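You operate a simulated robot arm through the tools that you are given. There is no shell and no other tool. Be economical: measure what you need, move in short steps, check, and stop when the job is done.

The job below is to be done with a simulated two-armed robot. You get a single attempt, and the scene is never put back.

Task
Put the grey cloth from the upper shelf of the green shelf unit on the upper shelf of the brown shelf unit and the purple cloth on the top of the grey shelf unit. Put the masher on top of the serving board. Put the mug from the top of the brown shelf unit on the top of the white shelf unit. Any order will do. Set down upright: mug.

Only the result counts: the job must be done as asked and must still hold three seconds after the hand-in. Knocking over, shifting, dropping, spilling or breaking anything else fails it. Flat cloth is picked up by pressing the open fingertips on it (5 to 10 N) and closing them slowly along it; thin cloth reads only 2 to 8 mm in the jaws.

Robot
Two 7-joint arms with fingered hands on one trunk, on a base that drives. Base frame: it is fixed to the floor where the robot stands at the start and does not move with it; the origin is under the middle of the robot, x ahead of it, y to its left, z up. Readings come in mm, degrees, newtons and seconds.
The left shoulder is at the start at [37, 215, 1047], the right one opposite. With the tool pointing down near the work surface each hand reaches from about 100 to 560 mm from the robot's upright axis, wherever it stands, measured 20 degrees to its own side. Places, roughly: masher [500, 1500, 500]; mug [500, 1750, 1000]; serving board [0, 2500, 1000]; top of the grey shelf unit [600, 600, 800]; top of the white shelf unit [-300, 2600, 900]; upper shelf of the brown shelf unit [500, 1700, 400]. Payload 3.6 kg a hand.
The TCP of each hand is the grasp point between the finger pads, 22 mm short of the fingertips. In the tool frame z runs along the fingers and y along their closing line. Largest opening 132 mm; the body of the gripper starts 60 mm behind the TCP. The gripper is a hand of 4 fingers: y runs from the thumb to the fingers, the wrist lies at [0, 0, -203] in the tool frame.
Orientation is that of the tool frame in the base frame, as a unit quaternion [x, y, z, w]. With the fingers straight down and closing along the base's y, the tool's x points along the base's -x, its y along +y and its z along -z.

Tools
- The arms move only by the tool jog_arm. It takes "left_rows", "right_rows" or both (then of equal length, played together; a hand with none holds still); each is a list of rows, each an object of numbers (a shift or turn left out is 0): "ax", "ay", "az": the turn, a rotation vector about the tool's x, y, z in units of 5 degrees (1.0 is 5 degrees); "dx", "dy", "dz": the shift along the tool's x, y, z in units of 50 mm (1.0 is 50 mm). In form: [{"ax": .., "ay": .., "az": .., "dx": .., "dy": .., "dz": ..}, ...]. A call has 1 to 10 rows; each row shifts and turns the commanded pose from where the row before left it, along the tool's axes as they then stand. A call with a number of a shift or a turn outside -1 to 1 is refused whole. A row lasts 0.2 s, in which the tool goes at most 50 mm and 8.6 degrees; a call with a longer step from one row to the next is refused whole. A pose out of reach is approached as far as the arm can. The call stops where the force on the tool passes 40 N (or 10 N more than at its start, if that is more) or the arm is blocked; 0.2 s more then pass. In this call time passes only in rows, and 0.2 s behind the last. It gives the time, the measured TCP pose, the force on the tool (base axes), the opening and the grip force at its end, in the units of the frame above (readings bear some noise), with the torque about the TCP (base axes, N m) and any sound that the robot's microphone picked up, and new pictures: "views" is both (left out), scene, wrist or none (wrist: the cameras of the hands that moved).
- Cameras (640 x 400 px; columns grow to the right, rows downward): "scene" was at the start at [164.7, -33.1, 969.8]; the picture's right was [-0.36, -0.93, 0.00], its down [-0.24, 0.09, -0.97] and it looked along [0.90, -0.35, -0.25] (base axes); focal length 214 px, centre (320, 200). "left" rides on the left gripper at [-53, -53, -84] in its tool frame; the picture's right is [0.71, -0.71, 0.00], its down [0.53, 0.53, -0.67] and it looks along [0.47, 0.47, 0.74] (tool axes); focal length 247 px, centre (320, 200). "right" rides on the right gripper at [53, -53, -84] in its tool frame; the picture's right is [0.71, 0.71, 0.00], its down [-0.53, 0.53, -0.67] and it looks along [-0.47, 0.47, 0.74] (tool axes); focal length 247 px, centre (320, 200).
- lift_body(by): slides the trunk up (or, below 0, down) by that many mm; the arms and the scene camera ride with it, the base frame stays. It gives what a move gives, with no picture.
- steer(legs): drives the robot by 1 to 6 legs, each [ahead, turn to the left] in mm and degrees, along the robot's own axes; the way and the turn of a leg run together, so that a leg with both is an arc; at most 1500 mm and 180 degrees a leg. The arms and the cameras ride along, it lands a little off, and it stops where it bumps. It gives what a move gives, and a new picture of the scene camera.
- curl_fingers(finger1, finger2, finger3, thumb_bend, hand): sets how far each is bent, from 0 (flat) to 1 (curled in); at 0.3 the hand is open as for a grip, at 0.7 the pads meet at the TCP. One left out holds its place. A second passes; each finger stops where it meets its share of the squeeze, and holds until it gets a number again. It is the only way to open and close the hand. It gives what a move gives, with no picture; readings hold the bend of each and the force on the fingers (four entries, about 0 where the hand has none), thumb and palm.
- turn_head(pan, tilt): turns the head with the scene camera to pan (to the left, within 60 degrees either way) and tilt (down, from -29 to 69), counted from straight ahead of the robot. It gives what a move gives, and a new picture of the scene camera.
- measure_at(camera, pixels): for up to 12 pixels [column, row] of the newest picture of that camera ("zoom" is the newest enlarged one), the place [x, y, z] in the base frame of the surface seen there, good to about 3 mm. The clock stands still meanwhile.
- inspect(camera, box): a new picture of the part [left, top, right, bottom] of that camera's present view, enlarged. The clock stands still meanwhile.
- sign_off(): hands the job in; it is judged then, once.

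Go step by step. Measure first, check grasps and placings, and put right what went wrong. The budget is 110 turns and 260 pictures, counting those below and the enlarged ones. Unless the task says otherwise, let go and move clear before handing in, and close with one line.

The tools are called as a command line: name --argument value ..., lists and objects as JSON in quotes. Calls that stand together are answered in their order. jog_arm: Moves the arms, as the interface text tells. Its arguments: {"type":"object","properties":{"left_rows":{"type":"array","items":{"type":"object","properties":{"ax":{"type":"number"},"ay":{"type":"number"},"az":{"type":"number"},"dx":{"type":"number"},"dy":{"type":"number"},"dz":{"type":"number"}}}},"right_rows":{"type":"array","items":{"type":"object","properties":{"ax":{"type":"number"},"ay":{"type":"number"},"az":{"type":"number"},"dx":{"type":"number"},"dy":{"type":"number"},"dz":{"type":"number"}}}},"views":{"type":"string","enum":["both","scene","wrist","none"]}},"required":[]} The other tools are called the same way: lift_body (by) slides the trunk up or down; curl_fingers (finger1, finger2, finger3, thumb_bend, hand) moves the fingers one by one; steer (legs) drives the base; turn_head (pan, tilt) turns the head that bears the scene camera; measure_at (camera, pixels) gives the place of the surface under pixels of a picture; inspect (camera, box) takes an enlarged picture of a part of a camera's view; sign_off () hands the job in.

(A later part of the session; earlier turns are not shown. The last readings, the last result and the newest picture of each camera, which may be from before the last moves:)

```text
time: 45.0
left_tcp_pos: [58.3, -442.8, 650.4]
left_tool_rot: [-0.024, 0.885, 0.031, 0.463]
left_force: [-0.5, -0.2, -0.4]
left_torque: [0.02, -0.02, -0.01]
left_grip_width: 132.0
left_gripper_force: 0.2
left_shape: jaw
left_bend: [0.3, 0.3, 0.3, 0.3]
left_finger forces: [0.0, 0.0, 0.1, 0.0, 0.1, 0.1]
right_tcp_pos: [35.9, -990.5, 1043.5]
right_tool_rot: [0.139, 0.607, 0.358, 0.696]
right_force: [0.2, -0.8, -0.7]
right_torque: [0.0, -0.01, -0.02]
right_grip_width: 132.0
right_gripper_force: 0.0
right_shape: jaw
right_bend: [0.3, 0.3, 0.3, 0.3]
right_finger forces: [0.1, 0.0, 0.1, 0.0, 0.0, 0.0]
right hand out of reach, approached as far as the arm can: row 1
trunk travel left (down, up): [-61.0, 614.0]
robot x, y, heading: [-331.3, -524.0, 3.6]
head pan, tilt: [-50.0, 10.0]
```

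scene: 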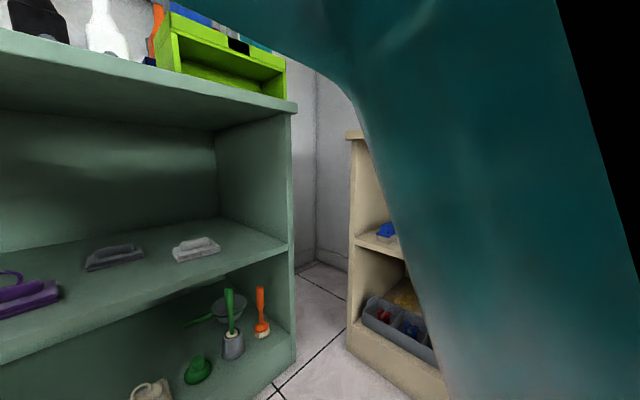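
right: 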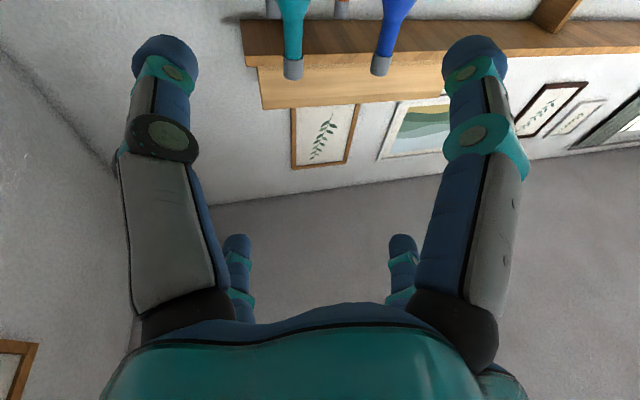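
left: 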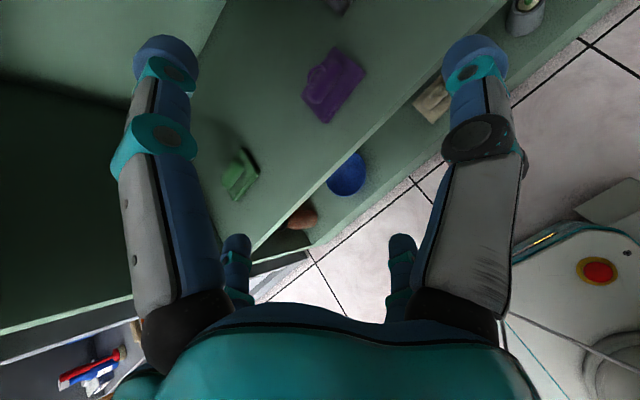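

It tracks well. Ten more of the same turn.

jog_arm --right_rows '[{"ax": 0.68, "ay": 1, "az": -0.64}, {"ax": 0.68, "ay": 1, "az": -0.64}, {"ax": 0.68, "ay": 1, "az": -0.64}, {"ax": 0.68, "ay": 1, "az": -0.64}, {"ax": 0.68, "ay": 1, "az": -0.64}, {"ax": 0.68, "ay": 1, "az": -0.64}, {"ax": 0.68, "ay": 1, "az": -0.64}, {"ax": 0.68, "ay": 1, "az": -0.64}, {"ax": 0.68, "ay": 1, "az": -0.64}, {"ax": 0.68, "ay": 1, "az": -0.64}]' --views "none"

turn_head --pan -15 --tilt 35

```text
time: 47.2
left_tcp_pos: [57.3, -443.7, 648.8]
left_tool_rot: [-0.024, 0.886, 0.031, 0.463]
left_force: [-0.9, -0.8, -0.6]
left_torque: [-0.01, -0.01, -0.02]
left_grip_width: 132.0
left_gripper_force: 0.0
left_shape: jaw
left_bend: [0.3, 0.3, 0.3, 0.3]
left_finger forces: [0.0, 0.0, 0.0, 0.0, 0.1, 0.0]
right_tcp_pos: [41.2, -1011.6, 993.3]
right_tool_rot: [0.002, 0.924, 0.0, 0.381]
right_force: [0.8, 0.3, -0.1]
right_torque: [-0.04, 0.0, 0.02]
right_grip_width: 132.1
right_gripper_force: 0.1
right_shape: jaw
right_bend: [0.3, 0.3, 0.3, 0.3]
right_finger forces: [0.0, 0.0, 0.0, 0.0, 0.0, 0.0]
right hand out of reach, approached as far as the arm can: row 7, 8, 9, 10
trunk travel left (down, up): [-61.0, 614.0]
robot x, y, heading: [-334.6, -531.1, 3.4]
head pan, tilt: [-50.0, 10.0]
```

```text
time: 48.2
left_tcp_pos: [57.3, -443.1, 649.5]
left_tool_rot: [-0.023, 0.886, 0.03, 0.463]
left_force: [-0.3, 0.0, 0.2]
left_torque: [-0.02, 0.02, 0.0]
left_grip_width: 132.1
left_gripper_force: 0.1
left_shape: jaw
left_bend: [0.3, 0.3, 0.3, 0.3]
left_finger forces: [0.0, 0.0, 0.0, 0.0, 0.0, 0.0]
right_tcp_pos: [39.7, -1011.4, 992.9]
right_tool_rot: [0.003, 0.924, 0.001, 0.383]
right_force: [-0.1, 0.3, -0.1]
right_torque: [0.01, -0.01, -0.05]
right_grip_width: 132.0
right_gripper_force: 0.1
right_shape: jaw
right_bend: [0.3, 0.3, 0.3, 0.3]
right_finger forces: [0.0, 0.1, 0.1, 0.0, 0.0, 0.1]
trunk travel left (down, up): [-61.0, 614.0]
robot x, y, heading: [-335.7, -527.2, 3.3]
head pan, tilt: [-15.0, 35.0]
```

scene: 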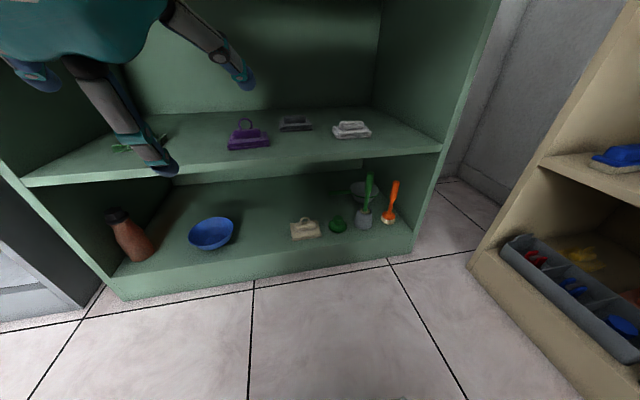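

Right hand now points 45° forward-down. Bring it inward and down in front of the shelf opening.

jog_arm --right_rows '[{"dy": 0.7, "dx": 0.45, "dz": 0.45}, {"dy": 0.7, "dx": 0.45, "dz": 0.45}, {"dy": 0.7, "dx": 0.45, "dz": 0.45}, {"dy": 0.7, "dx": 0.45, "dz": 0.45}, {"dy": 0.7, "dx": 0.45, "dz": 0.45}, {"dy": 0.7, "dx": 0.45, "dz": 0.45}, {"dy": 0.7, "dx": 0.45, "dz": 0.45}, {"dx": 0.5, "dz": 0.5}, {"dx": 0.5, "dz": 0.5}, {"dx": 0.5, "dz": 0.5}]' --views "scene"

```text
time: 50.4
left_tcp_pos: [57.1, -443.9, 648.9]
left_tool_rot: [-0.023, 0.886, 0.031, 0.462]
left_force: [0.1, 0.9, 0.3]
left_torque: [0.02, 0.0, 0.05]
left_grip_width: 131.9
left_gripper_force: 0.0
left_shape: jaw
left_bend: [0.3, 0.3, 0.3, 0.3]
left_finger forces: [0.0, 0.1, 0.0, 0.0, 0.1, 0.0]
right_tcp_pos: [120.0, -782.5, 774.2]
right_tool_rot: [0.0, 0.923, 0.001, 0.384]
right_force: [0.6, -1.1, -1.1]
right_torque: [0.01, -0.05, 0.0]
right_grip_width: 132.0
right_gripper_force: 0.0
right_shape: jaw
right_bend: [0.3, 0.3, 0.3, 0.3]
right_finger forces: [0.0, 0.0, 0.0, 0.1, 0.0, 0.0]
right hand out of reach, approached as far as the arm can: row 5, 6, 7, 8, 9, 10
trunk travel left (down, up): [-61.0, 614.0]
robot x, y, heading: [-335.4, -525.9, 3.5]
head pan, tilt: [-15.0, 35.0]
```

scene: 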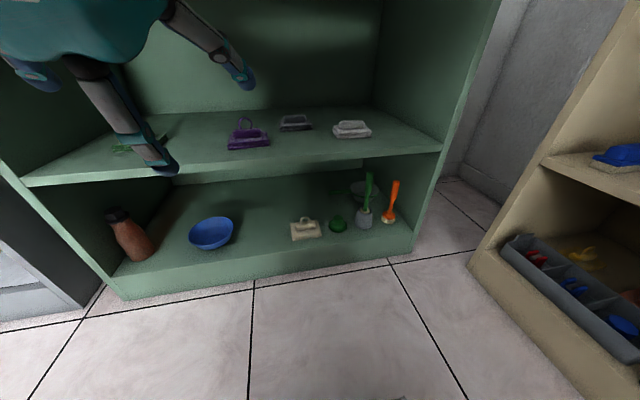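

The commanded pose was too close to the body. I'll push the command forward 150 mm.

jog_arm --right_rows '[{"dx": -0.6, "dz": 0.6}, {"dx": -0.6, "dz": 0.6}, {"dx": -0.6, "dz": 0.6}, {"dx": -0.6, "dz": 0.6}]' --views "none"

```text
time: 51.4
left_tcp_pos: [58.1, -443.5, 649.2]
left_tool_rot: [-0.024, 0.885, 0.031, 0.463]
left_force: [0.1, -0.1, 0.9]
left_torque: [0.0, 0.03, 0.01]
left_grip_width: 132.1
left_gripper_force: 0.1
left_shape: jaw
left_bend: [0.3, 0.3, 0.3, 0.3]
left_finger forces: [0.0, 0.0, 0.0, 0.0, 0.1, 0.0]
right_tcp_pos: [287.8, -781.4, 775.5]
right_tool_rot: [0.002, 0.925, 0.0, 0.381]
right_force: [-7.9, 2.8, -8.8]
right_torque: [-0.18, -0.23, 0.05]
right_grip_width: 132.0
right_gripper_force: 0.0
right_shape: jaw
right_bend: [0.3, 0.3, 0.35, 0.3]
right_finger forces: [0.0, 0.1, 10.9, 0.1, 0.0, 0.1]
trunk travel left (down, up): [-61.0, 614.0]
robot x, y, heading: [-334.6, -524.6, 3.3]
head pan, tilt: [-15.0, 35.0]
```

A finger touched the green top's edge (10.9 N). I'll back off at once and then go down.

jog_arm --right_rows '[{"dx": 0.6, "dz": -0.6}, {"dx": 0.6, "dz": -0.6}, {"dx": 0.4, "dz": 0.4}, {"dx": 0.5, "dz": 0.5}, {"dx": 0.5, "dz": 0.5}, {"dx": 0.5, "dz": 0.5}]' --views "both"

```text
time: 52.8
left_tcp_pos: [56.9, -443.4, 648.9]
left_tool_rot: [-0.023, 0.886, 0.03, 0.463]
left_force: [0.5, -0.7, 0.2]
left_torque: [-0.01, 0.01, 0.03]
left_grip_width: 132.2
left_gripper_force: 0.1
left_shape: jaw
left_bend: [0.3, 0.3, 0.3, 0.3]
left_finger forces: [0.0, 0.0, 0.0, 0.1, 0.0, 0.2]
right_tcp_pos: [218.9, -806.8, 668.4]
right_tool_rot: [0.0, 0.925, 0.001, 0.381]
right_force: [0.5, -0.7, 0.7]
right_torque: [0.0, 0.02, 0.01]
right_grip_width: 131.9
right_gripper_force: 0.0
right_shape: jaw
right_bend: [0.3, 0.3, 0.3, 0.3]
right_finger forces: [0.1, 0.1, 0.0, 0.0, 0.0, 0.0]
right hand out of reach, approached as far as the arm can: row 5, 6
trunk travel left (down, up): [-61.0, 614.0]
robot x, y, heading: [-332.7, -522.6, 3.3]
head pan, tilt: [-15.0, 35.0]
```

scene: 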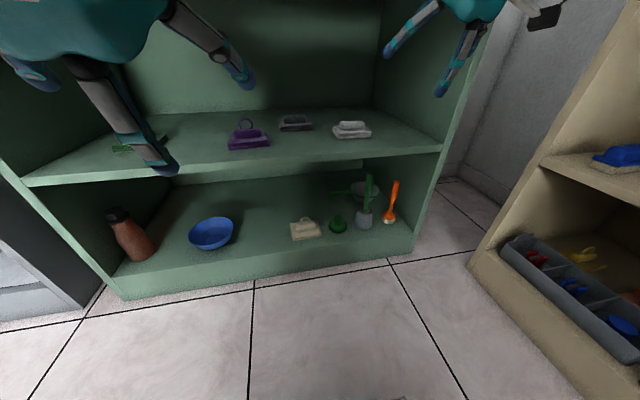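
right: 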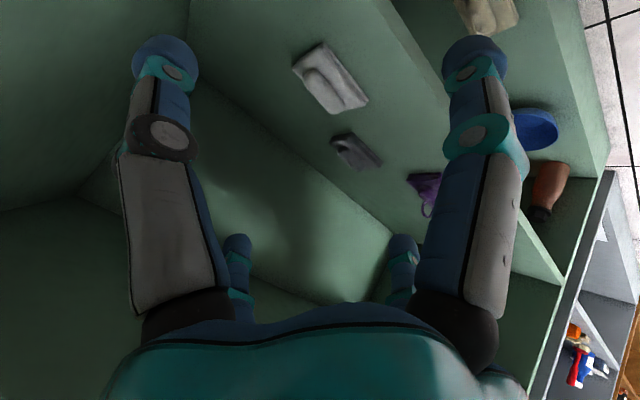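

Nothing disturbed. I'll test whether the right arm can go lower when nearer the middle.

jog_arm --right_rows '[{"dy": 0.8}, {"dy": 0.8}, {"dy": 0.5, "dx": 0.4, "dz": 0.4}, {"dx": 0.5, "dz": 0.5}, {"dx": 0.5, "dz": 0.5}]' --views "none"

```text
time: 54.0
left_tcp_pos: [56.9, -443.0, 649.2]
left_tool_rot: [-0.025, 0.886, 0.031, 0.463]
left_force: [0.8, 0.0, -0.2]
left_torque: [0.01, -0.01, 0.03]
left_grip_width: 132.2
left_gripper_force: 0.1
left_shape: jaw
left_bend: [0.3, 0.3, 0.3, 0.3]
left_finger forces: [0.0, 0.0, 0.0, 0.0, 0.0, 0.0]
right_tcp_pos: [295.6, -753.1, 645.2]
right_tool_rot: [-0.001, 0.925, 0.0, 0.379]
right_force: [0.0, -0.5, 0.3]
right_torque: [0.0, 0.0, 0.0]
right_grip_width: 132.2
right_gripper_force: 0.1
right_shape: jaw
right_bend: [0.3, 0.3, 0.3, 0.3]
right_finger forces: [0.0, 0.0, 0.0, 0.0, 0.0, 0.0]
right hand out of reach, approached as far as the arm can: row 1, 2, 3, 4, 5
trunk travel left (down, up): [-61.0, 614.0]
robot x, y, heading: [-331.5, -527.3, 3.4]
head pan, tilt: [-15.0, 35.0]
```

The right arm works only stretched out, which suits the deep grey cloth. I'll lower the trunk the remaining 60 mm and drive in 100 mm.

lift_body --by -58

steer --legs '[[90, -3.3]]'

turn_head --pan -10 --tilt 25

```text
time: 55.0
left_tcp_pos: [67.9, -434.4, 571.3]
left_tool_rot: [-0.037, 0.895, 0.051, 0.441]
left_force: [-0.6, 0.1, -0.8]
left_torque: [0.0, 0.02, -0.01]
left_grip_width: 131.8
left_gripper_force: 0.2
left_shape: jaw
left_bend: [0.3, 0.3, 0.3, 0.3]
left_finger forces: [0.0, 0.0, 0.0, 0.1, 0.0, 0.0]
right_tcp_pos: [295.3, -750.8, 592.3]
right_tool_rot: [0.002, 0.924, 0.0, 0.383]
right_force: [0.6, 0.3, 0.2]
right_torque: [0.02, 0.01, -0.02]
right_grip_width: 132.1
right_gripper_force: 0.0
right_shape: jaw
right_bend: [0.3, 0.3, 0.3, 0.3]
right_finger forces: [0.0, 0.0, 0.1, 0.0, 0.0, 0.0]
trunk travel left (down, up): [-3.0, 672.0]
robot x, y, heading: [-333.8, -523.3, 3.3]
head pan, tilt: [-15.0, 35.0]
```

```text
time: 56.1
left_tcp_pos: [162.4, -452.9, 571.7]
left_tool_rot: [-0.008, 0.896, 0.038, 0.443]
left_force: [0.4, -0.3, -0.5]
left_torque: [0.0, -0.02, 0.0]
left_grip_width: 131.7
left_gripper_force: 0.0
left_shape: jaw
left_bend: [0.3, 0.3, 0.3, 0.3]
left_finger forces: [0.0, 0.1, 0.0, 0.0, 0.1, 0.0]
right_tcp_pos: [368.4, -788.0, 592.0]
right_tool_rot: [0.029, 0.924, -0.012, 0.381]
right_force: [-0.4, -0.2, -0.2]
right_torque: [0.01, 0.01, 0.03]
right_grip_width: 131.9
right_gripper_force: 0.0
right_shape: jaw
right_bend: [0.3, 0.3, 0.3, 0.3]
right_finger forces: [0.0, 0.0, 0.0, 0.0, 0.0, 0.0]
trunk travel left (down, up): [-3.0, 672.0]
robot x, y, heading: [-245.6, -520.8, -0.1]
head pan, tilt: [-15.0, 35.0]
```

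scene: 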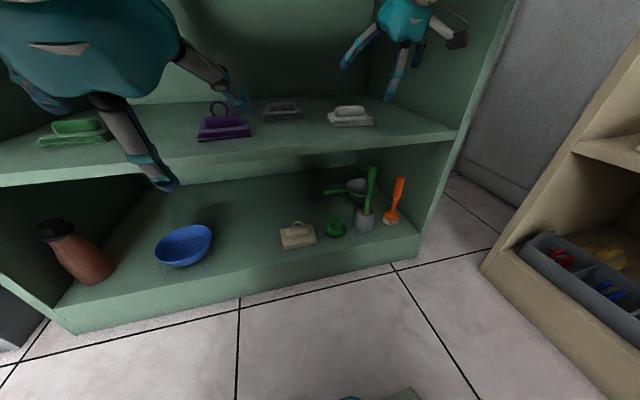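

```text
time: 56.8
left_tcp_pos: [162.9, -454.4, 571.6]
left_tool_rot: [-0.011, 0.895, 0.04, 0.444]
left_force: [0.3, 0.1, 0.5]
left_torque: [0.01, 0.02, 0.01]
left_grip_width: 131.9
left_gripper_force: 0.0
left_shape: jaw
left_bend: [0.3, 0.3, 0.3, 0.3]
left_finger forces: [0.0, 0.1, 0.0, 0.1, 0.1, 0.0]
right_tcp_pos: [368.5, -787.6, 590.6]
right_tool_rot: [0.029, 0.923, -0.011, 0.382]
right_force: [-0.2, 0.4, -0.1]
right_torque: [0.0, 0.01, -0.01]
right_grip_width: 131.9
right_gripper_force: 0.2
right_shape: jaw
right_bend: [0.3, 0.3, 0.3, 0.3]
right_finger forces: [0.0, 0.1, 0.0, 0.0, 0.1, 0.0]
trunk travel left (down, up): [-3.0, 672.0]
robot x, y, heading: [-244.1, -521.5, 0.1]
head pan, tilt: [-10.0, 25.0]
```

scene: 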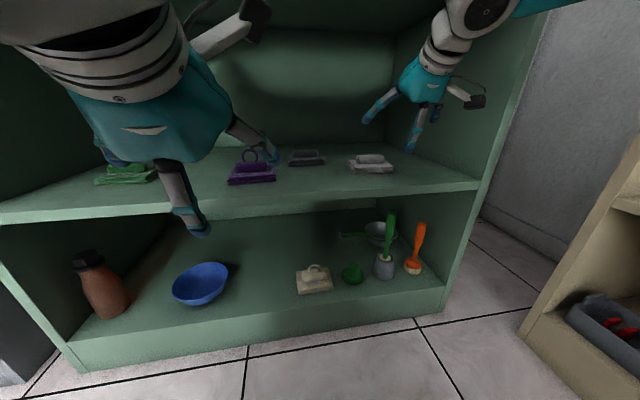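

Right hand is inside above the shelf. I'll enlarge and measure grey and purple cloths now.

inspect --camera "scene" --box '[210, 120, 410, 220]'

measure_at --camera "zoom" --pixels '[[260, 140], [360, 125], [258, 112], [352, 102], [310, 115], [275, 100], [70, 200], [210, 175], [60, 175], [205, 150], [130, 165], [130, 110]]'

```text
3.20 times, centred on (310, 170) of scene
```

zoom: 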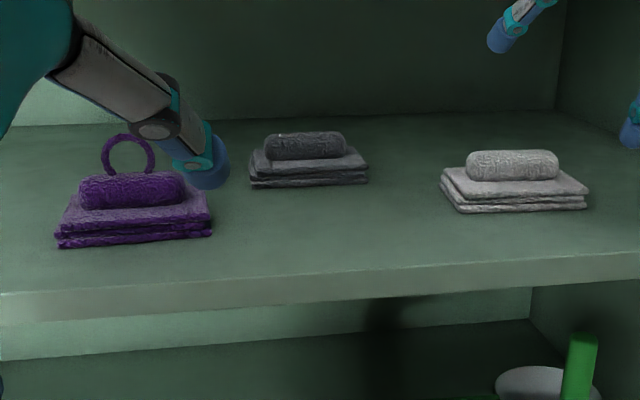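

```text
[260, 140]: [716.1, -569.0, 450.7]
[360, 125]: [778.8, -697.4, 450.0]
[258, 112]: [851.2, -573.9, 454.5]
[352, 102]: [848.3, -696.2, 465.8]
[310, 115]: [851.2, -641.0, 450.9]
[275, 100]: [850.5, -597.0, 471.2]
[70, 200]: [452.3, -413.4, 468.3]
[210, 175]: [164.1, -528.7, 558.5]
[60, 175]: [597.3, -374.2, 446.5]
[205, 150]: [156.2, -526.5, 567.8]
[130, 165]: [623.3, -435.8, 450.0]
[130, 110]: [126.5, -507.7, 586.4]
```

The dark one in the middle is the grey cloth: a roll on a folded stack. Measuring properly.

measure_at --camera "zoom" --pixels '[[270, 150], [340, 145], [305, 136], [305, 150], [252, 180], [366, 180], [85, 195], [180, 190], [130, 178], [60, 242], [210, 232], [128, 140]]'

```text
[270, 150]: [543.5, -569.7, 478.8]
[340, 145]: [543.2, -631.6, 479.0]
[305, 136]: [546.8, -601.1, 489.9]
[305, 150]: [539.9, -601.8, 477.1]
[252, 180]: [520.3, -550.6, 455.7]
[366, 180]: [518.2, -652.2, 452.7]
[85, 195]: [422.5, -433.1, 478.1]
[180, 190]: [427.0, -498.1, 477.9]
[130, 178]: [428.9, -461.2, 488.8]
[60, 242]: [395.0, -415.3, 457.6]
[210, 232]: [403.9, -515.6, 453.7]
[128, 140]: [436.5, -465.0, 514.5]
```

A four-finger claw with fingers at ±x and ±y suits surrounding the 100×80 stack from above. I'll move the right hand over the grey cloth first at the same height.

jog_arm --right_rows '[{"dy": 0.65, "dx": -0.4, "dz": 0.4}, {"dy": 0.65, "dx": -0.4, "dz": 0.4}, {"dy": 0.65, "dx": -0.4, "dz": 0.4}, {"dy": 0.65, "dx": -0.4, "dz": 0.4}, {"dy": 0.65, "dx": -0.4, "dz": 0.4}, {"dy": 0.65, "dx": -0.4, "dz": 0.4}]' --views "both"

```text
time: 58.2
left_tcp_pos: [163.8, -453.0, 571.0]
left_tool_rot: [-0.011, 0.895, 0.041, 0.444]
left_force: [-0.6, -0.4, 0.4]
left_torque: [-0.04, 0.02, 0.03]
left_grip_width: 131.9
left_gripper_force: 0.1
left_shape: jaw
left_bend: [0.3, 0.3, 0.3, 0.3]
left_finger forces: [0.1, 0.0, 0.0, 0.0, 0.0, 0.0]
right_tcp_pos: [406.3, -749.3, 591.8]
right_tool_rot: [0.03, 0.924, -0.012, 0.382]
right_force: [0.6, -0.5, 0.1]
right_torque: [-0.02, -0.02, -0.02]
right_grip_width: 132.2
right_gripper_force: 0.1
right_shape: jaw
right_bend: [0.3, 0.3, 0.3, 0.3]
right_finger forces: [0.1, 0.0, 0.0, 0.1, 0.0, 0.0]
right hand out of reach, approached as far as the arm can: row 2, 3, 4, 5, 6
trunk travel left (down, up): [-3.0, 672.0]
robot x, y, heading: [-243.0, -518.7, 0.3]
head pan, tilt: [-10.0, 25.0]
```

scene: 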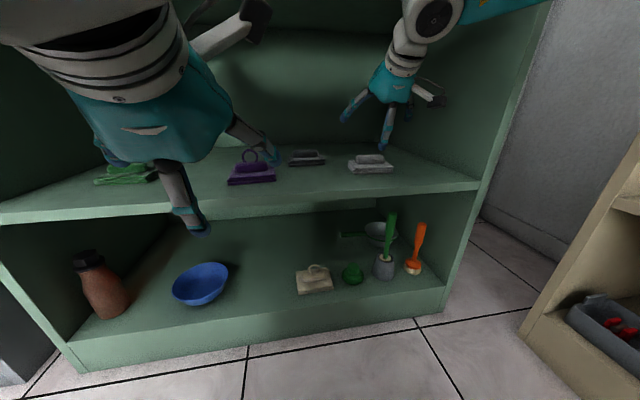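
right: 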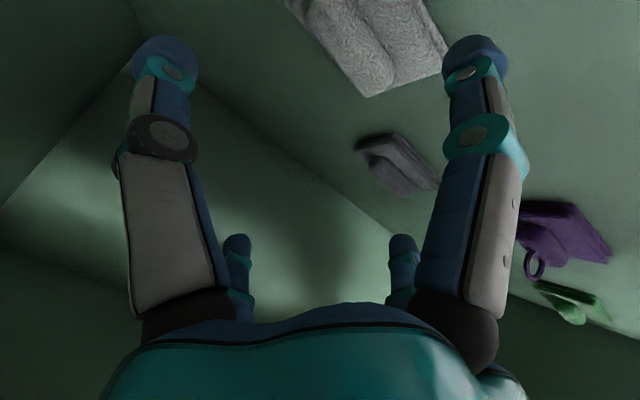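

The arm is at full stretch; I'll drive ahead 110 mm, then bring the hand inward.

steer --legs '[[110, 0]]'

jog_arm --right_rows '[{"dy": 0.7}, {"dy": 0.7}, {"dy": 0.7}, {"dy": 0.7}]' --views "both"

```text
time: 59.4
left_tcp_pos: [234.7, -455.0, 567.7]
left_tool_rot: [-0.002, 0.898, 0.042, 0.437]
left_force: [0.2, 0.4, -0.2]
left_torque: [0.0, -0.03, 0.01]
left_grip_width: 131.8
left_gripper_force: 0.1
left_shape: jaw
left_bend: [0.3, 0.3, 0.3, 0.3]
left_finger forces: [0.1, 0.1, 0.1, 0.1, 0.0, 0.0]
right_tcp_pos: [485.9, -744.3, 601.5]
right_tool_rot: [0.027, 0.922, -0.01, 0.387]
right_force: [0.1, 1.2, 0.4]
right_torque: [-0.03, 0.0, -0.05]
right_grip_width: 132.3
right_gripper_force: 0.0
right_shape: jaw
right_bend: [0.3, 0.3, 0.3, 0.3]
right_finger forces: [0.0, 0.1, 0.0, 0.1, 0.0, 0.0]
trunk travel left (down, up): [-3.0, 672.0]
robot x, y, heading: [-161.2, -520.0, 0.5]
head pan, tilt: [-10.0, 25.0]
stopped in leg 1: the robot was blocked; the commanded pose is now the measured one
```

scene: 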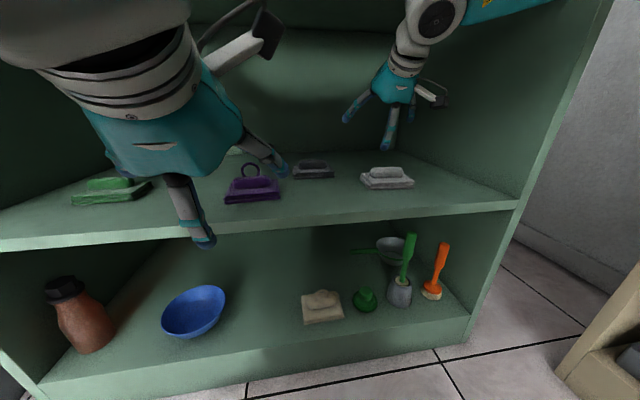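

```text
time: 60.4
left_tcp_pos: [234.9, -455.2, 568.4]
left_tool_rot: [-0.002, 0.898, 0.042, 0.438]
left_force: [0.3, 0.0, 0.1]
left_torque: [-0.01, 0.0, 0.0]
left_grip_width: 132.1
left_gripper_force: 0.0
left_shape: jaw
left_bend: [0.3, 0.3, 0.3, 0.3]
left_finger forces: [0.0, 0.0, 0.1, 0.0, 0.0, 0.0]
right_tcp_pos: [455.5, -723.1, 628.5]
right_tool_rot: [0.027, 0.921, -0.01, 0.388]
right_force: [0.6, 0.1, 0.2]
right_torque: [-0.03, -0.01, 0.04]
right_grip_width: 131.9
right_gripper_force: 0.0
right_shape: jaw
right_bend: [0.3, 0.3, 0.3, 0.3]
right_finger forces: [0.0, 0.1, 0.0, 0.0, 0.0, 0.1]
right hand out of reach, approached as far as the arm can: row 1, 2, 3, 4
trunk travel left (down, up): [-3.0, 672.0]
robot x, y, heading: [-154.7, -516.2, 0.8]
head pan, tilt: [-10.0, 25.0]
```

scene: 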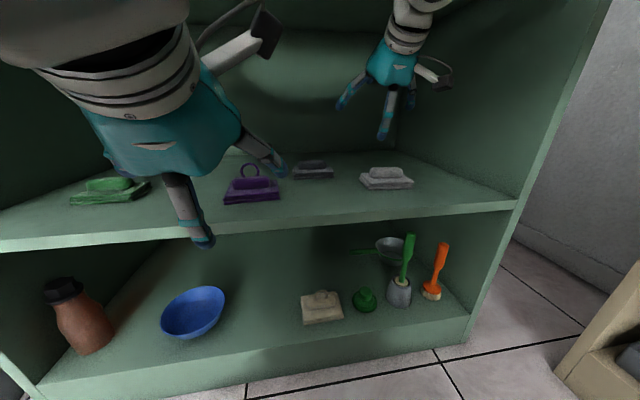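
right: 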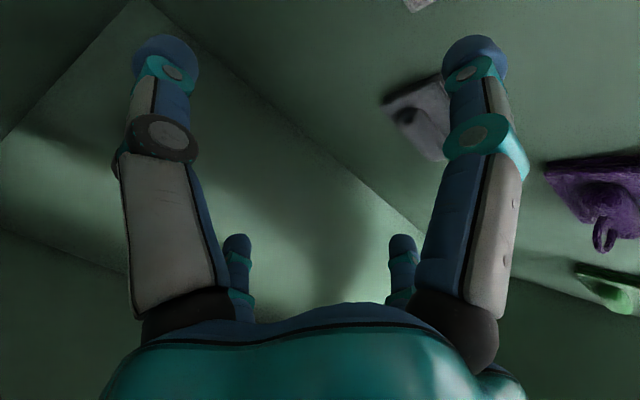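

Driving was blocked, likely because the right forearm comes in high under the top. I'll back out and look at the right arm's shape.

steer --legs '[[-230, 0]]'

turn_head --pan -45 --tilt 5

```text
time: 62.1
left_tcp_pos: [10.1, -455.3, 561.2]
left_tool_rot: [-0.003, 0.902, 0.043, 0.431]
left_force: [0.6, 0.5, -0.5]
left_torque: [0.02, -0.03, 0.02]
left_grip_width: 132.3
left_gripper_force: 0.0
left_shape: jaw
left_bend: [0.3, 0.3, 0.3, 0.3]
left_finger forces: [0.1, 0.0, 0.0, 0.1, 0.0, 0.0]
right_tcp_pos: [230.5, -727.3, 618.7]
right_tool_rot: [0.028, 0.924, -0.01, 0.381]
right_force: [0.5, -0.4, -0.4]
right_torque: [0.02, -0.02, -0.01]
right_grip_width: 132.0
right_gripper_force: 0.1
right_shape: jaw
right_bend: [0.3, 0.3, 0.3, 0.3]
right_finger forces: [0.0, 0.0, 0.0, 0.0, 0.0, 0.0]
trunk travel left (down, up): [-3.0, 672.0]
robot x, y, heading: [-392.0, -521.3, 0.3]
head pan, tilt: [-10.0, 25.0]
```

scene: 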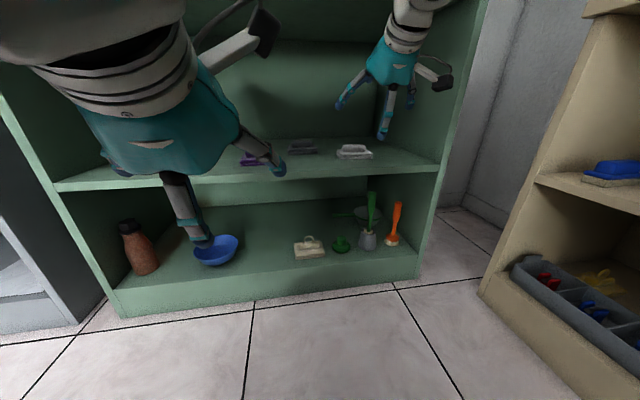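

```text
time: 63.1
left_tcp_pos: [10.3, -456.5, 562.8]
left_tool_rot: [-0.003, 0.901, 0.043, 0.432]
left_force: [1.2, 0.6, 0.3]
left_torque: [0.02, 0.0, -0.03]
left_grip_width: 132.0
left_gripper_force: 0.2
left_shape: jaw
left_bend: [0.3, 0.3, 0.3, 0.3]
left_finger forces: [0.0, 0.1, 0.0, 0.0, 0.0, 0.1]
right_tcp_pos: [230.6, -727.2, 620.3]
right_tool_rot: [0.029, 0.924, -0.01, 0.381]
right_force: [-0.1, 1.0, -0.2]
right_torque: [-0.01, 0.01, 0.03]
right_grip_width: 131.9
right_gripper_force: 0.0
right_shape: jaw
right_bend: [0.3, 0.3, 0.3, 0.3]
right_finger forces: [0.0, 0.1, 0.1, 0.0, 0.1, 0.0]
trunk travel left (down, up): [-3.0, 672.0]
robot x, y, heading: [-387.6, -520.2, 0.2]
head pan, tilt: [-45.0, 5.0]
```

scene: 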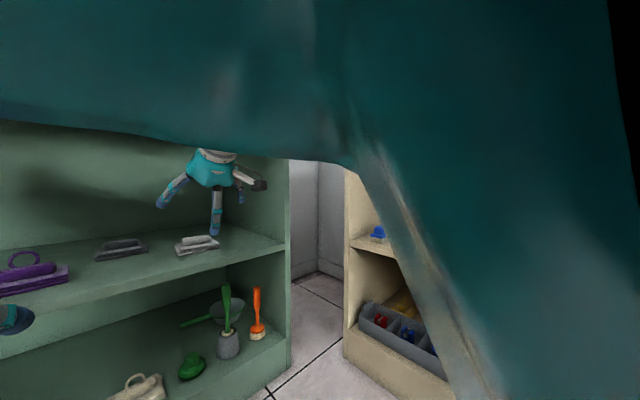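

The right arm is elbow-up (arch overhead). Checking the left arm's shape.

turn_head --pan 50 --tilt 0

```text
time: 64.8
left_tcp_pos: [10.6, -457.6, 563.4]
left_tool_rot: [-0.003, 0.902, 0.043, 0.43]
left_force: [-0.1, -0.7, 0.2]
left_torque: [-0.01, 0.02, 0.0]
left_grip_width: 131.9
left_gripper_force: 0.0
left_shape: jaw
left_bend: [0.3, 0.3, 0.3, 0.3]
left_finger forces: [0.0, 0.1, 0.0, 0.1, 0.0, 0.0]
right_tcp_pos: [231.1, -727.9, 619.2]
right_tool_rot: [0.028, 0.924, -0.01, 0.381]
right_force: [0.3, -0.2, 0.7]
right_torque: [-0.02, -0.01, -0.01]
right_grip_width: 132.2
right_gripper_force: 0.1
right_shape: jaw
right_bend: [0.3, 0.3, 0.3, 0.3]
right_finger forces: [0.1, 0.0, 0.0, 0.1, 0.0, 0.0]
trunk travel left (down, up): [-3.0, 672.0]
robot x, y, heading: [-390.5, -519.9, 0.5]
head pan, tilt: [50.0, 0.0]
```

scene: 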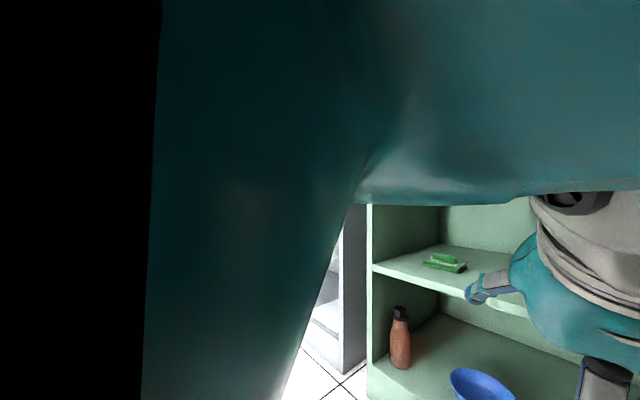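

Left forearm is roughly level at wrist height, which fits under the top. I'll park the right hand; first measure the beige unit's position.

turn_head --pan -35 --tilt 20

measure_at --camera "scene" --pixels '[[320, 330], [380, 330], [430, 330], [320, 180], [360, 150], [330, 100], [280, 60], [300, 250], [400, 380], [200, 100], [100, 60], [340, 380]]'

```text
time: 66.4
left_tcp_pos: [11.1, -456.6, 563.5]
left_tool_rot: [-0.003, 0.901, 0.043, 0.432]
left_force: [-0.1, -0.4, 0.6]
left_torque: [0.0, 0.01, -0.02]
left_grip_width: 131.8
left_gripper_force: 0.1
left_shape: jaw
left_bend: [0.3, 0.3, 0.3, 0.3]
left_finger forces: [0.0, 0.1, 0.0, 0.1, 0.1, 0.0]
right_tcp_pos: [231.4, -727.8, 620.0]
right_tool_rot: [0.028, 0.924, -0.009, 0.381]
right_force: [0.0, -0.4, 1.0]
right_torque: [0.0, 0.01, 0.0]
right_grip_width: 131.8
right_gripper_force: 0.0
right_shape: jaw
right_bend: [0.3, 0.3, 0.3, 0.3]
right_finger forces: [0.0, 0.1, 0.0, 0.1, 0.0, 0.0]
trunk travel left (down, up): [-3.0, 672.0]
robot x, y, heading: [-391.7, -518.6, 0.3]
head pan, tilt: [-35.0, 20.0]
```

scene: 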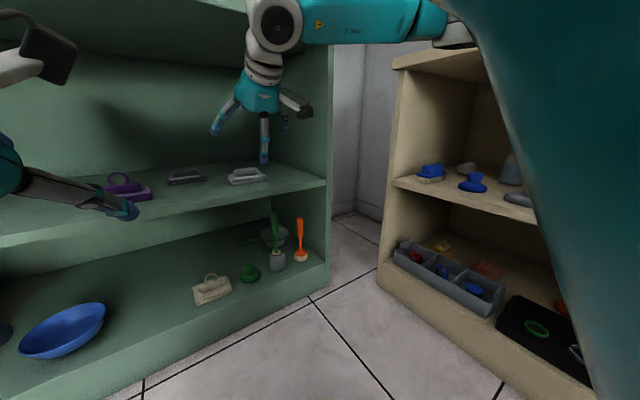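

```text
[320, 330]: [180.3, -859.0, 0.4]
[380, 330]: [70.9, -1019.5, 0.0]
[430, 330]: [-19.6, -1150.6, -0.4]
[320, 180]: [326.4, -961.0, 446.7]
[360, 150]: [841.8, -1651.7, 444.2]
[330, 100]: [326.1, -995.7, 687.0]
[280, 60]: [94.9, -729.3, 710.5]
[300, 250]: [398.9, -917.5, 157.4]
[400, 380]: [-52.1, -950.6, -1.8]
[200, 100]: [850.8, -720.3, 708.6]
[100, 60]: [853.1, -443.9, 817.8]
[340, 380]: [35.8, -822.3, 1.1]
```

Now it is clear: the right forearm comes in level from the right, just too high. I'll test lowering it here.

jog_arm --right_rows '[{"dx": 0.4, "dz": 0.4}, {"dx": 0.4, "dz": 0.4}, {"dx": 0.4, "dz": 0.4}, {"dx": 0.4, "dz": 0.4}]' --views "scene"

```text
time: 67.4
left_tcp_pos: [9.8, -457.2, 561.6]
left_tool_rot: [-0.002, 0.901, 0.042, 0.431]
left_force: [-0.3, 0.0, 0.6]
left_torque: [-0.03, 0.03, 0.03]
left_grip_width: 131.7
left_gripper_force: 0.1
left_shape: jaw
left_bend: [0.3, 0.3, 0.3, 0.3]
left_finger forces: [0.1, 0.1, 0.1, 0.0, 0.0, 0.0]
right_tcp_pos: [268.4, -762.3, 555.4]
right_tool_rot: [0.026, 0.925, -0.009, 0.379]
right_force: [0.4, -1.4, -0.6]
right_torque: [-0.02, 0.04, 0.01]
right_grip_width: 131.8
right_gripper_force: 0.1
right_shape: jaw
right_bend: [0.3, 0.3, 0.3, 0.3]
right_finger forces: [0.1, 0.0, 0.0, 0.0, 0.1, 0.1]
right hand out of reach, approached as far as the arm can: row 1, 2, 3, 4
trunk travel left (down, up): [-3.0, 672.0]
robot x, y, heading: [-389.9, -519.4, 0.2]
head pan, tilt: [-35.0, 20.0]
```

scene: 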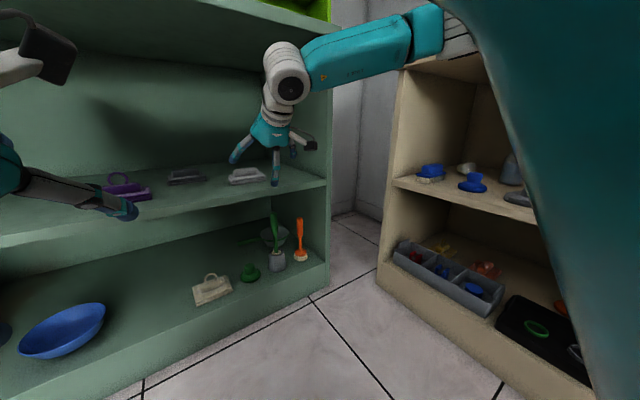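

The right arm is at a joint limit in this shape. I'll turn its tool back to vertical while drawing it back, to recover the starting arm shape.

jog_arm --right_rows '[{"ay": 1, "dx": 0.4, "dz": -0.4}, {"ay": 1, "dx": 0.4, "dz": -0.4}, {"ay": 1, "dx": 0.4, "dz": -0.3}, {"ay": 1, "dx": 0.5, "dz": -0.3}, {"ay": 1, "dx": 0.5, "dz": -0.2}, {"ay": 1, "dx": 0.5, "dz": -0.2}, {"ay": 1, "dx": 0.5, "dz": -0.1}, {"ay": 1, "dx": 0.5, "dz": 0}, {"ay": 1, "dx": 0.5, "dz": 0}]' --views "scene"

```text
time: 69.4
left_tcp_pos: [10.0, -456.3, 562.2]
left_tool_rot: [-0.003, 0.901, 0.043, 0.432]
left_force: [-0.6, 0.6, -0.1]
left_torque: [-0.03, -0.01, 0.02]
left_grip_width: 131.9
left_gripper_force: 0.1
left_shape: jaw
left_bend: [0.3, 0.3, 0.3, 0.3]
left_finger forces: [0.1, 0.0, 0.0, 0.0, 0.1, 0.0]
right_tcp_pos: [26.8, -751.4, 552.6]
right_tool_rot: [0.03, 1.0, 0.002, -0.003]
right_force: [-0.2, 0.5, -1.1]
right_torque: [0.0, 0.0, -0.03]
right_grip_width: 132.1
right_gripper_force: 0.0
right_shape: jaw
right_bend: [0.3, 0.3, 0.3, 0.3]
right_finger forces: [0.0, 0.1, 0.1, 0.0, 0.1, 0.1]
trunk travel left (down, up): [-3.0, 672.0]
robot x, y, heading: [-389.2, -518.5, 0.3]
head pan, tilt: [-35.0, 20.0]
```

scene: 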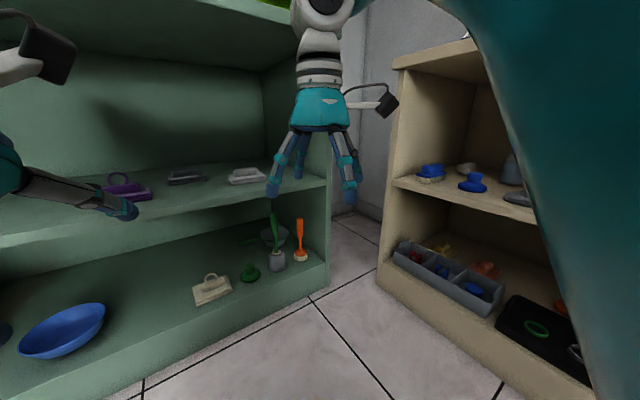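

With a vertical tool the right arm is free again. I'll make the left vertical too and measure the underside of the green top.

jog_arm --left_rows '[{"ay": 1, "dx": 0.2}, {"ay": 1, "dx": 0.2}, {"ay": 1, "dx": 0.2}, {"ay": 1, "dx": 0.2}, {"ay": 1, "dx": 0.2}, {"ay": 1, "dx": 0.2}, {"ay": 1, "dx": 0.2}, {"ay": 1}, {"ay": 1}, {"ay": 0.3}]' --right_rows '[{"dz": 0.2}, {"dz": 0.2}, {"dz": 0.2}, {}, {}, {}, {}, {}, {}, {}]' --views "none"

turn_head --pan 0 --tilt 5

```text
time: 71.6
left_tcp_pos: [-45.3, -456.2, 520.9]
left_tool_rot: [-0.019, 0.998, 0.038, 0.04]
left_force: [-0.7, 0.3, 0.5]
left_torque: [-0.04, 0.04, -0.01]
left_grip_width: 132.0
left_gripper_force: 0.0
left_shape: jaw
left_bend: [0.3, 0.3, 0.3, 0.3]
left_finger forces: [0.0, 0.0, 0.1, 0.1, 0.0, 0.0]
right_tcp_pos: [28.5, -750.5, 522.3]
right_tool_rot: [0.03, 1.0, 0.002, -0.002]
right_force: [0.5, 0.2, -0.1]
right_torque: [-0.01, 0.01, -0.02]
right_grip_width: 132.0
right_gripper_force: 0.0
right_shape: jaw
right_bend: [0.3, 0.3, 0.3, 0.3]
right_finger forces: [0.0, 0.1, 0.1, 0.0, 0.0, 0.0]
trunk travel left (down, up): [-3.0, 672.0]
robot x, y, heading: [-393.8, -522.2, 0.5]
head pan, tilt: [-35.0, 20.0]
```

```text
time: 72.6
left_tcp_pos: [-44.4, -455.1, 521.2]
left_tool_rot: [-0.019, 0.998, 0.038, 0.04]
left_force: [-0.7, 0.4, 0.2]
left_torque: [0.01, 0.0, -0.03]
left_grip_width: 132.0
left_gripper_force: 0.0
left_shape: jaw
left_bend: [0.3, 0.3, 0.3, 0.3]
left_finger forces: [0.1, 0.0, 0.0, 0.1, 0.0, 0.1]
right_tcp_pos: [27.9, -750.6, 522.7]
right_tool_rot: [0.029, 1.0, 0.001, -0.001]
right_force: [-0.3, 1.6, 0.2]
right_torque: [0.01, 0.02, 0.01]
right_grip_width: 131.9
right_gripper_force: 0.0
right_shape: jaw
right_bend: [0.3, 0.3, 0.3, 0.3]
right_finger forces: [0.1, 0.1, 0.0, 0.1, 0.0, 0.1]
trunk travel left (down, up): [-3.0, 672.0]
robot x, y, heading: [-390.2, -516.8, 0.2]
head pan, tilt: [0.0, 5.0]
```

scene: 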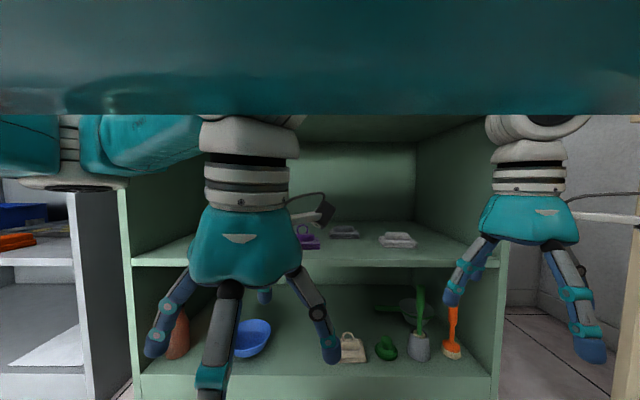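

The forearms come in level from the sides. Measuring the underside of the top and right-wrist housing.

measure_at --camera "scene" --pixels '[[340, 118], [340, 130], [400, 118], [440, 125], [470, 120], [250, 120], [540, 120], [150, 130], [150, 170], [415, 141]]'

```text
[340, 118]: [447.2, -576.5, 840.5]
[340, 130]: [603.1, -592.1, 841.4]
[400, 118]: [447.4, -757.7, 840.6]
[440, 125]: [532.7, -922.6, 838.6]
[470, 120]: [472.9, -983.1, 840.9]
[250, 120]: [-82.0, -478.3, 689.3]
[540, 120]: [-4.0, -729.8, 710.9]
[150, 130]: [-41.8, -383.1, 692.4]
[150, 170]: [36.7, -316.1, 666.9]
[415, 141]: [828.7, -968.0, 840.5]
```

Underside at z 840, so about 45 mm clearance with the TCPs near 545. Raise both slightly and drive in.

jog_arm --left_rows '[{"dz": -0.3, "ay": 0.5}, {"dz": -0.2, "ay": 0.4}]' --right_rows '[{"dz": -0.3}, {"dz": -0.1}]' --views "none"

steer --legs '[[300, 0]]'

turn_head --pan -5 --tilt 30

```text
time: 73.2
left_tcp_pos: [-46.8, -458.9, 547.9]
left_tool_rot: [-0.021, 0.999, 0.036, 0.002]
left_force: [0.5, 0.4, -1.4]
left_torque: [0.01, 0.0, 0.01]
left_grip_width: 131.8
left_gripper_force: 0.0
left_shape: jaw
left_bend: [0.3, 0.3, 0.3, 0.3]
left_finger forces: [0.1, 0.1, 0.0, 0.1, 0.0, 0.0]
right_tcp_pos: [28.0, -749.2, 543.2]
right_tool_rot: [0.029, 1.0, 0.002, -0.002]
right_force: [-1.0, 0.4, 0.2]
right_torque: [-0.03, 0.0, -0.03]
right_grip_width: 132.0
right_gripper_force: 0.0
right_shape: jaw
right_bend: [0.3, 0.3, 0.3, 0.3]
right_finger forces: [0.0, 0.1, 0.0, 0.0, 0.1, 0.0]
trunk travel left (down, up): [-3.0, 672.0]
robot x, y, heading: [-390.8, -523.6, 0.2]
head pan, tilt: [0.0, 5.0]
```

```text
time: 75.3
left_tcp_pos: [246.9, -456.6, 548.9]
left_tool_rot: [-0.022, 0.999, 0.037, 0.003]
left_force: [0.0, 0.2, 0.2]
left_torque: [0.03, 0.0, 0.03]
left_grip_width: 132.1
left_gripper_force: 0.0
left_shape: jaw
left_bend: [0.3, 0.3, 0.3, 0.3]
left_finger forces: [0.0, 0.0, 0.0, 0.0, 0.0, 0.0]
right_tcp_pos: [315.7, -748.9, 542.2]
right_tool_rot: [0.026, 1.0, 0.001, -0.007]
right_force: [-0.8, 0.5, -0.3]
right_torque: [0.0, 0.02, -0.01]
right_grip_width: 131.9
right_gripper_force: 0.1
right_shape: jaw
right_bend: [0.3, 0.3, 0.3, 0.3]
right_finger forces: [0.1, 0.0, 0.1, 0.1, 0.0, 0.1]
trunk travel left (down, up): [-3.0, 672.0]
robot x, y, heading: [-102.2, -518.4, 0.4]
head pan, tilt: [0.0, 5.0]
stopped in leg 1: the robot was blocked; the commanded pose is now the measured one
```

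scene: 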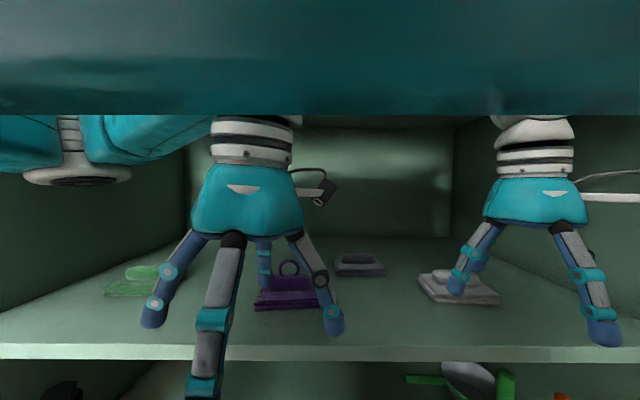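

```text
time: 76.2
left_tcp_pos: [246.9, -456.5, 550.9]
left_tool_rot: [-0.021, 0.999, 0.036, 0.002]
left_force: [-0.3, -0.4, 0.0]
left_torque: [0.01, 0.0, -0.01]
left_grip_width: 132.0
left_gripper_force: 0.0
left_shape: jaw
left_bend: [0.3, 0.3, 0.3, 0.3]
left_finger forces: [0.0, 0.0, 0.0, 0.0, 0.0, 0.1]
right_tcp_pos: [316.9, -749.5, 542.3]
right_tool_rot: [0.025, 1.0, 0.0, -0.006]
right_force: [-0.7, -1.0, 0.2]
right_torque: [0.02, 0.0, 0.0]
right_grip_width: 132.1
right_gripper_force: 0.1
right_shape: jaw
right_bend: [0.3, 0.3, 0.3, 0.3]
right_finger forces: [0.1, 0.0, 0.1, 0.1, 0.0, 0.1]
trunk travel left (down, up): [-3.0, 672.0]
robot x, y, heading: [-95.0, -518.7, 0.4]
head pan, tilt: [-5.0, 30.0]
```

scene: 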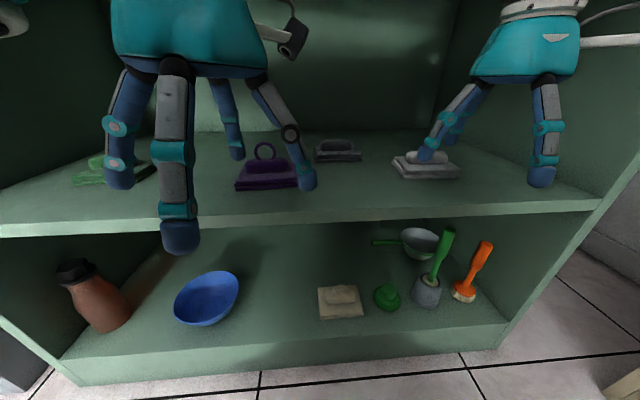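

Probably the right elbow touches the top's front edge. Stretching the arms unbends the elbows: left forward over the purple cloth, right forward too.

jog_arm --left_rows '[{"dx": -0.9, "dy": -0.04}, {"dx": -0.9, "dy": -0.04}, {"dx": -0.9, "dy": -0.04}, {"dx": -0.9, "dy": -0.04}]' --right_rows '[{"dx": -0.6}, {"dx": -0.6, "dy": 0.2}, {"dx": -0.6, "dy": 0.3}, {"dx": -0.6, "dy": 0.3}]' --views "both"

```text
time: 77.2
left_tcp_pos: [409.8, -448.6, 538.7]
left_tool_rot: [-0.026, 0.999, 0.037, -0.004]
left_force: [-0.1, -0.8, -0.6]
left_torque: [0.07, 0.0, 0.01]
left_grip_width: 132.0
left_gripper_force: 0.1
left_shape: jaw
left_bend: [0.3, 0.3, 0.3, 0.3]
left_finger forces: [0.0, 0.1, 0.1, 0.0, 0.0, 0.0]
right_tcp_pos: [433.0, -732.2, 570.8]
right_tool_rot: [0.035, 0.999, 0.022, 0.025]
right_force: [12.1, 14.9, 1.5]
right_torque: [-0.96, 0.85, 0.05]
right_grip_width: 131.9
right_gripper_force: 0.1
right_shape: jaw
right_bend: [0.3, 0.3, 0.3, 0.3]
right_finger forces: [0.0, 0.0, 0.1, 0.1, 0.0, 0.1]
right hand out of reach, approached as far as the arm can: row 3, 4
trunk travel left (down, up): [-3.0, 672.0]
robot x, y, heading: [-96.5, -521.2, 0.3]
head pan, tilt: [-5.0, 30.0]
stopped in row 4 (right hand): the arm was blocked; the commanded pose is now the measured one
```

scene: 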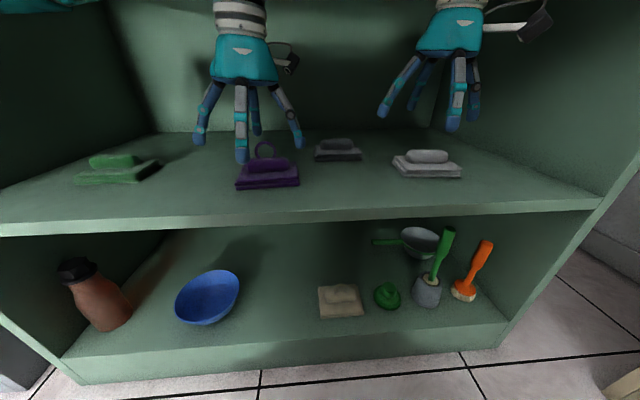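
right: 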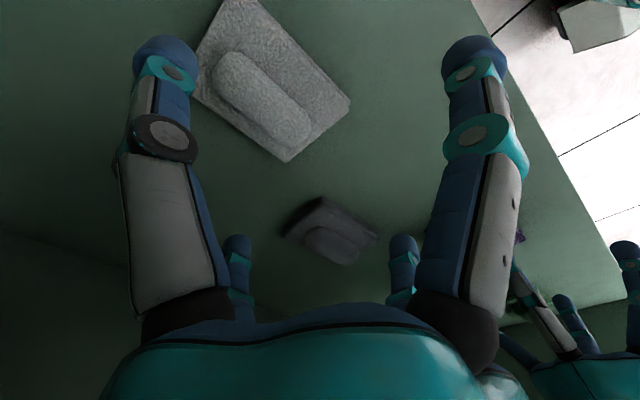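
left: 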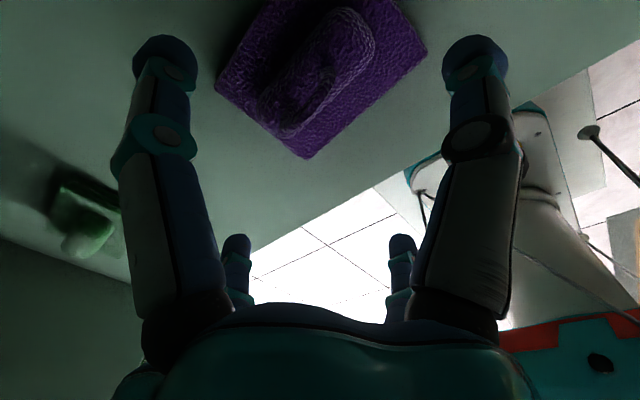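

Left hand is nicely over the purple cloth; the right pressed on the top, so I'll relieve it back and down. Measuring the purple cloth in the left camera.

measure_at --camera "left" --pixels '[[217, 86], [307, 155], [423, 55], [280, 110], [355, 25], [320, 65], [275, 10], [345, 120], [255, 60]]'

jog_arm --right_rows '[{"dx": 0.5, "dz": 0.2}, {"dx": 0.7, "dz": 0.2}, {"dx": 0.7}]' --views "none"

```text
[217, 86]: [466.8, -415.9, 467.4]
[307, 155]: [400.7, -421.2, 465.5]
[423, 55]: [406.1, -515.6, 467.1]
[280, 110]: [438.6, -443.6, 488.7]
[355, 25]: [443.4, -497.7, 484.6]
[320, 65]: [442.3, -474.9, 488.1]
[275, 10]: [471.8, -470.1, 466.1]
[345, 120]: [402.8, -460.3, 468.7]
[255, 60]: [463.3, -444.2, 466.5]
```

```text
time: 78.2
left_tcp_pos: [412.2, -453.2, 536.2]
left_tool_rot: [-0.023, 0.999, 0.04, -0.006]
left_force: [0.2, -0.9, -0.4]
left_torque: [0.05, 0.02, 0.0]
left_grip_width: 132.1
left_gripper_force: 0.1
left_shape: jaw
left_bend: [0.3, 0.3, 0.3, 0.3]
left_finger forces: [0.0, 0.1, 0.1, 0.1, 0.1, 0.0]
right_tcp_pos: [316.6, -745.8, 503.3]
right_tool_rot: [0.036, 0.999, -0.007, -0.037]
right_force: [0.5, -0.3, -0.9]
right_torque: [0.05, -0.04, 0.01]
right_grip_width: 131.9
right_gripper_force: 0.0
right_shape: jaw
right_bend: [0.3, 0.3, 0.3, 0.3]
right_finger forces: [0.0, 0.1, 0.0, 0.0, 0.0, 0.0]
trunk travel left (down, up): [-3.0, 672.0]
robot x, y, heading: [-99.7, -517.7, 0.1]
head pan, tilt: [-5.0, 30.0]
stopped in row 3 (right hand): the arm was blocked; the commanded pose is now the measured one
```

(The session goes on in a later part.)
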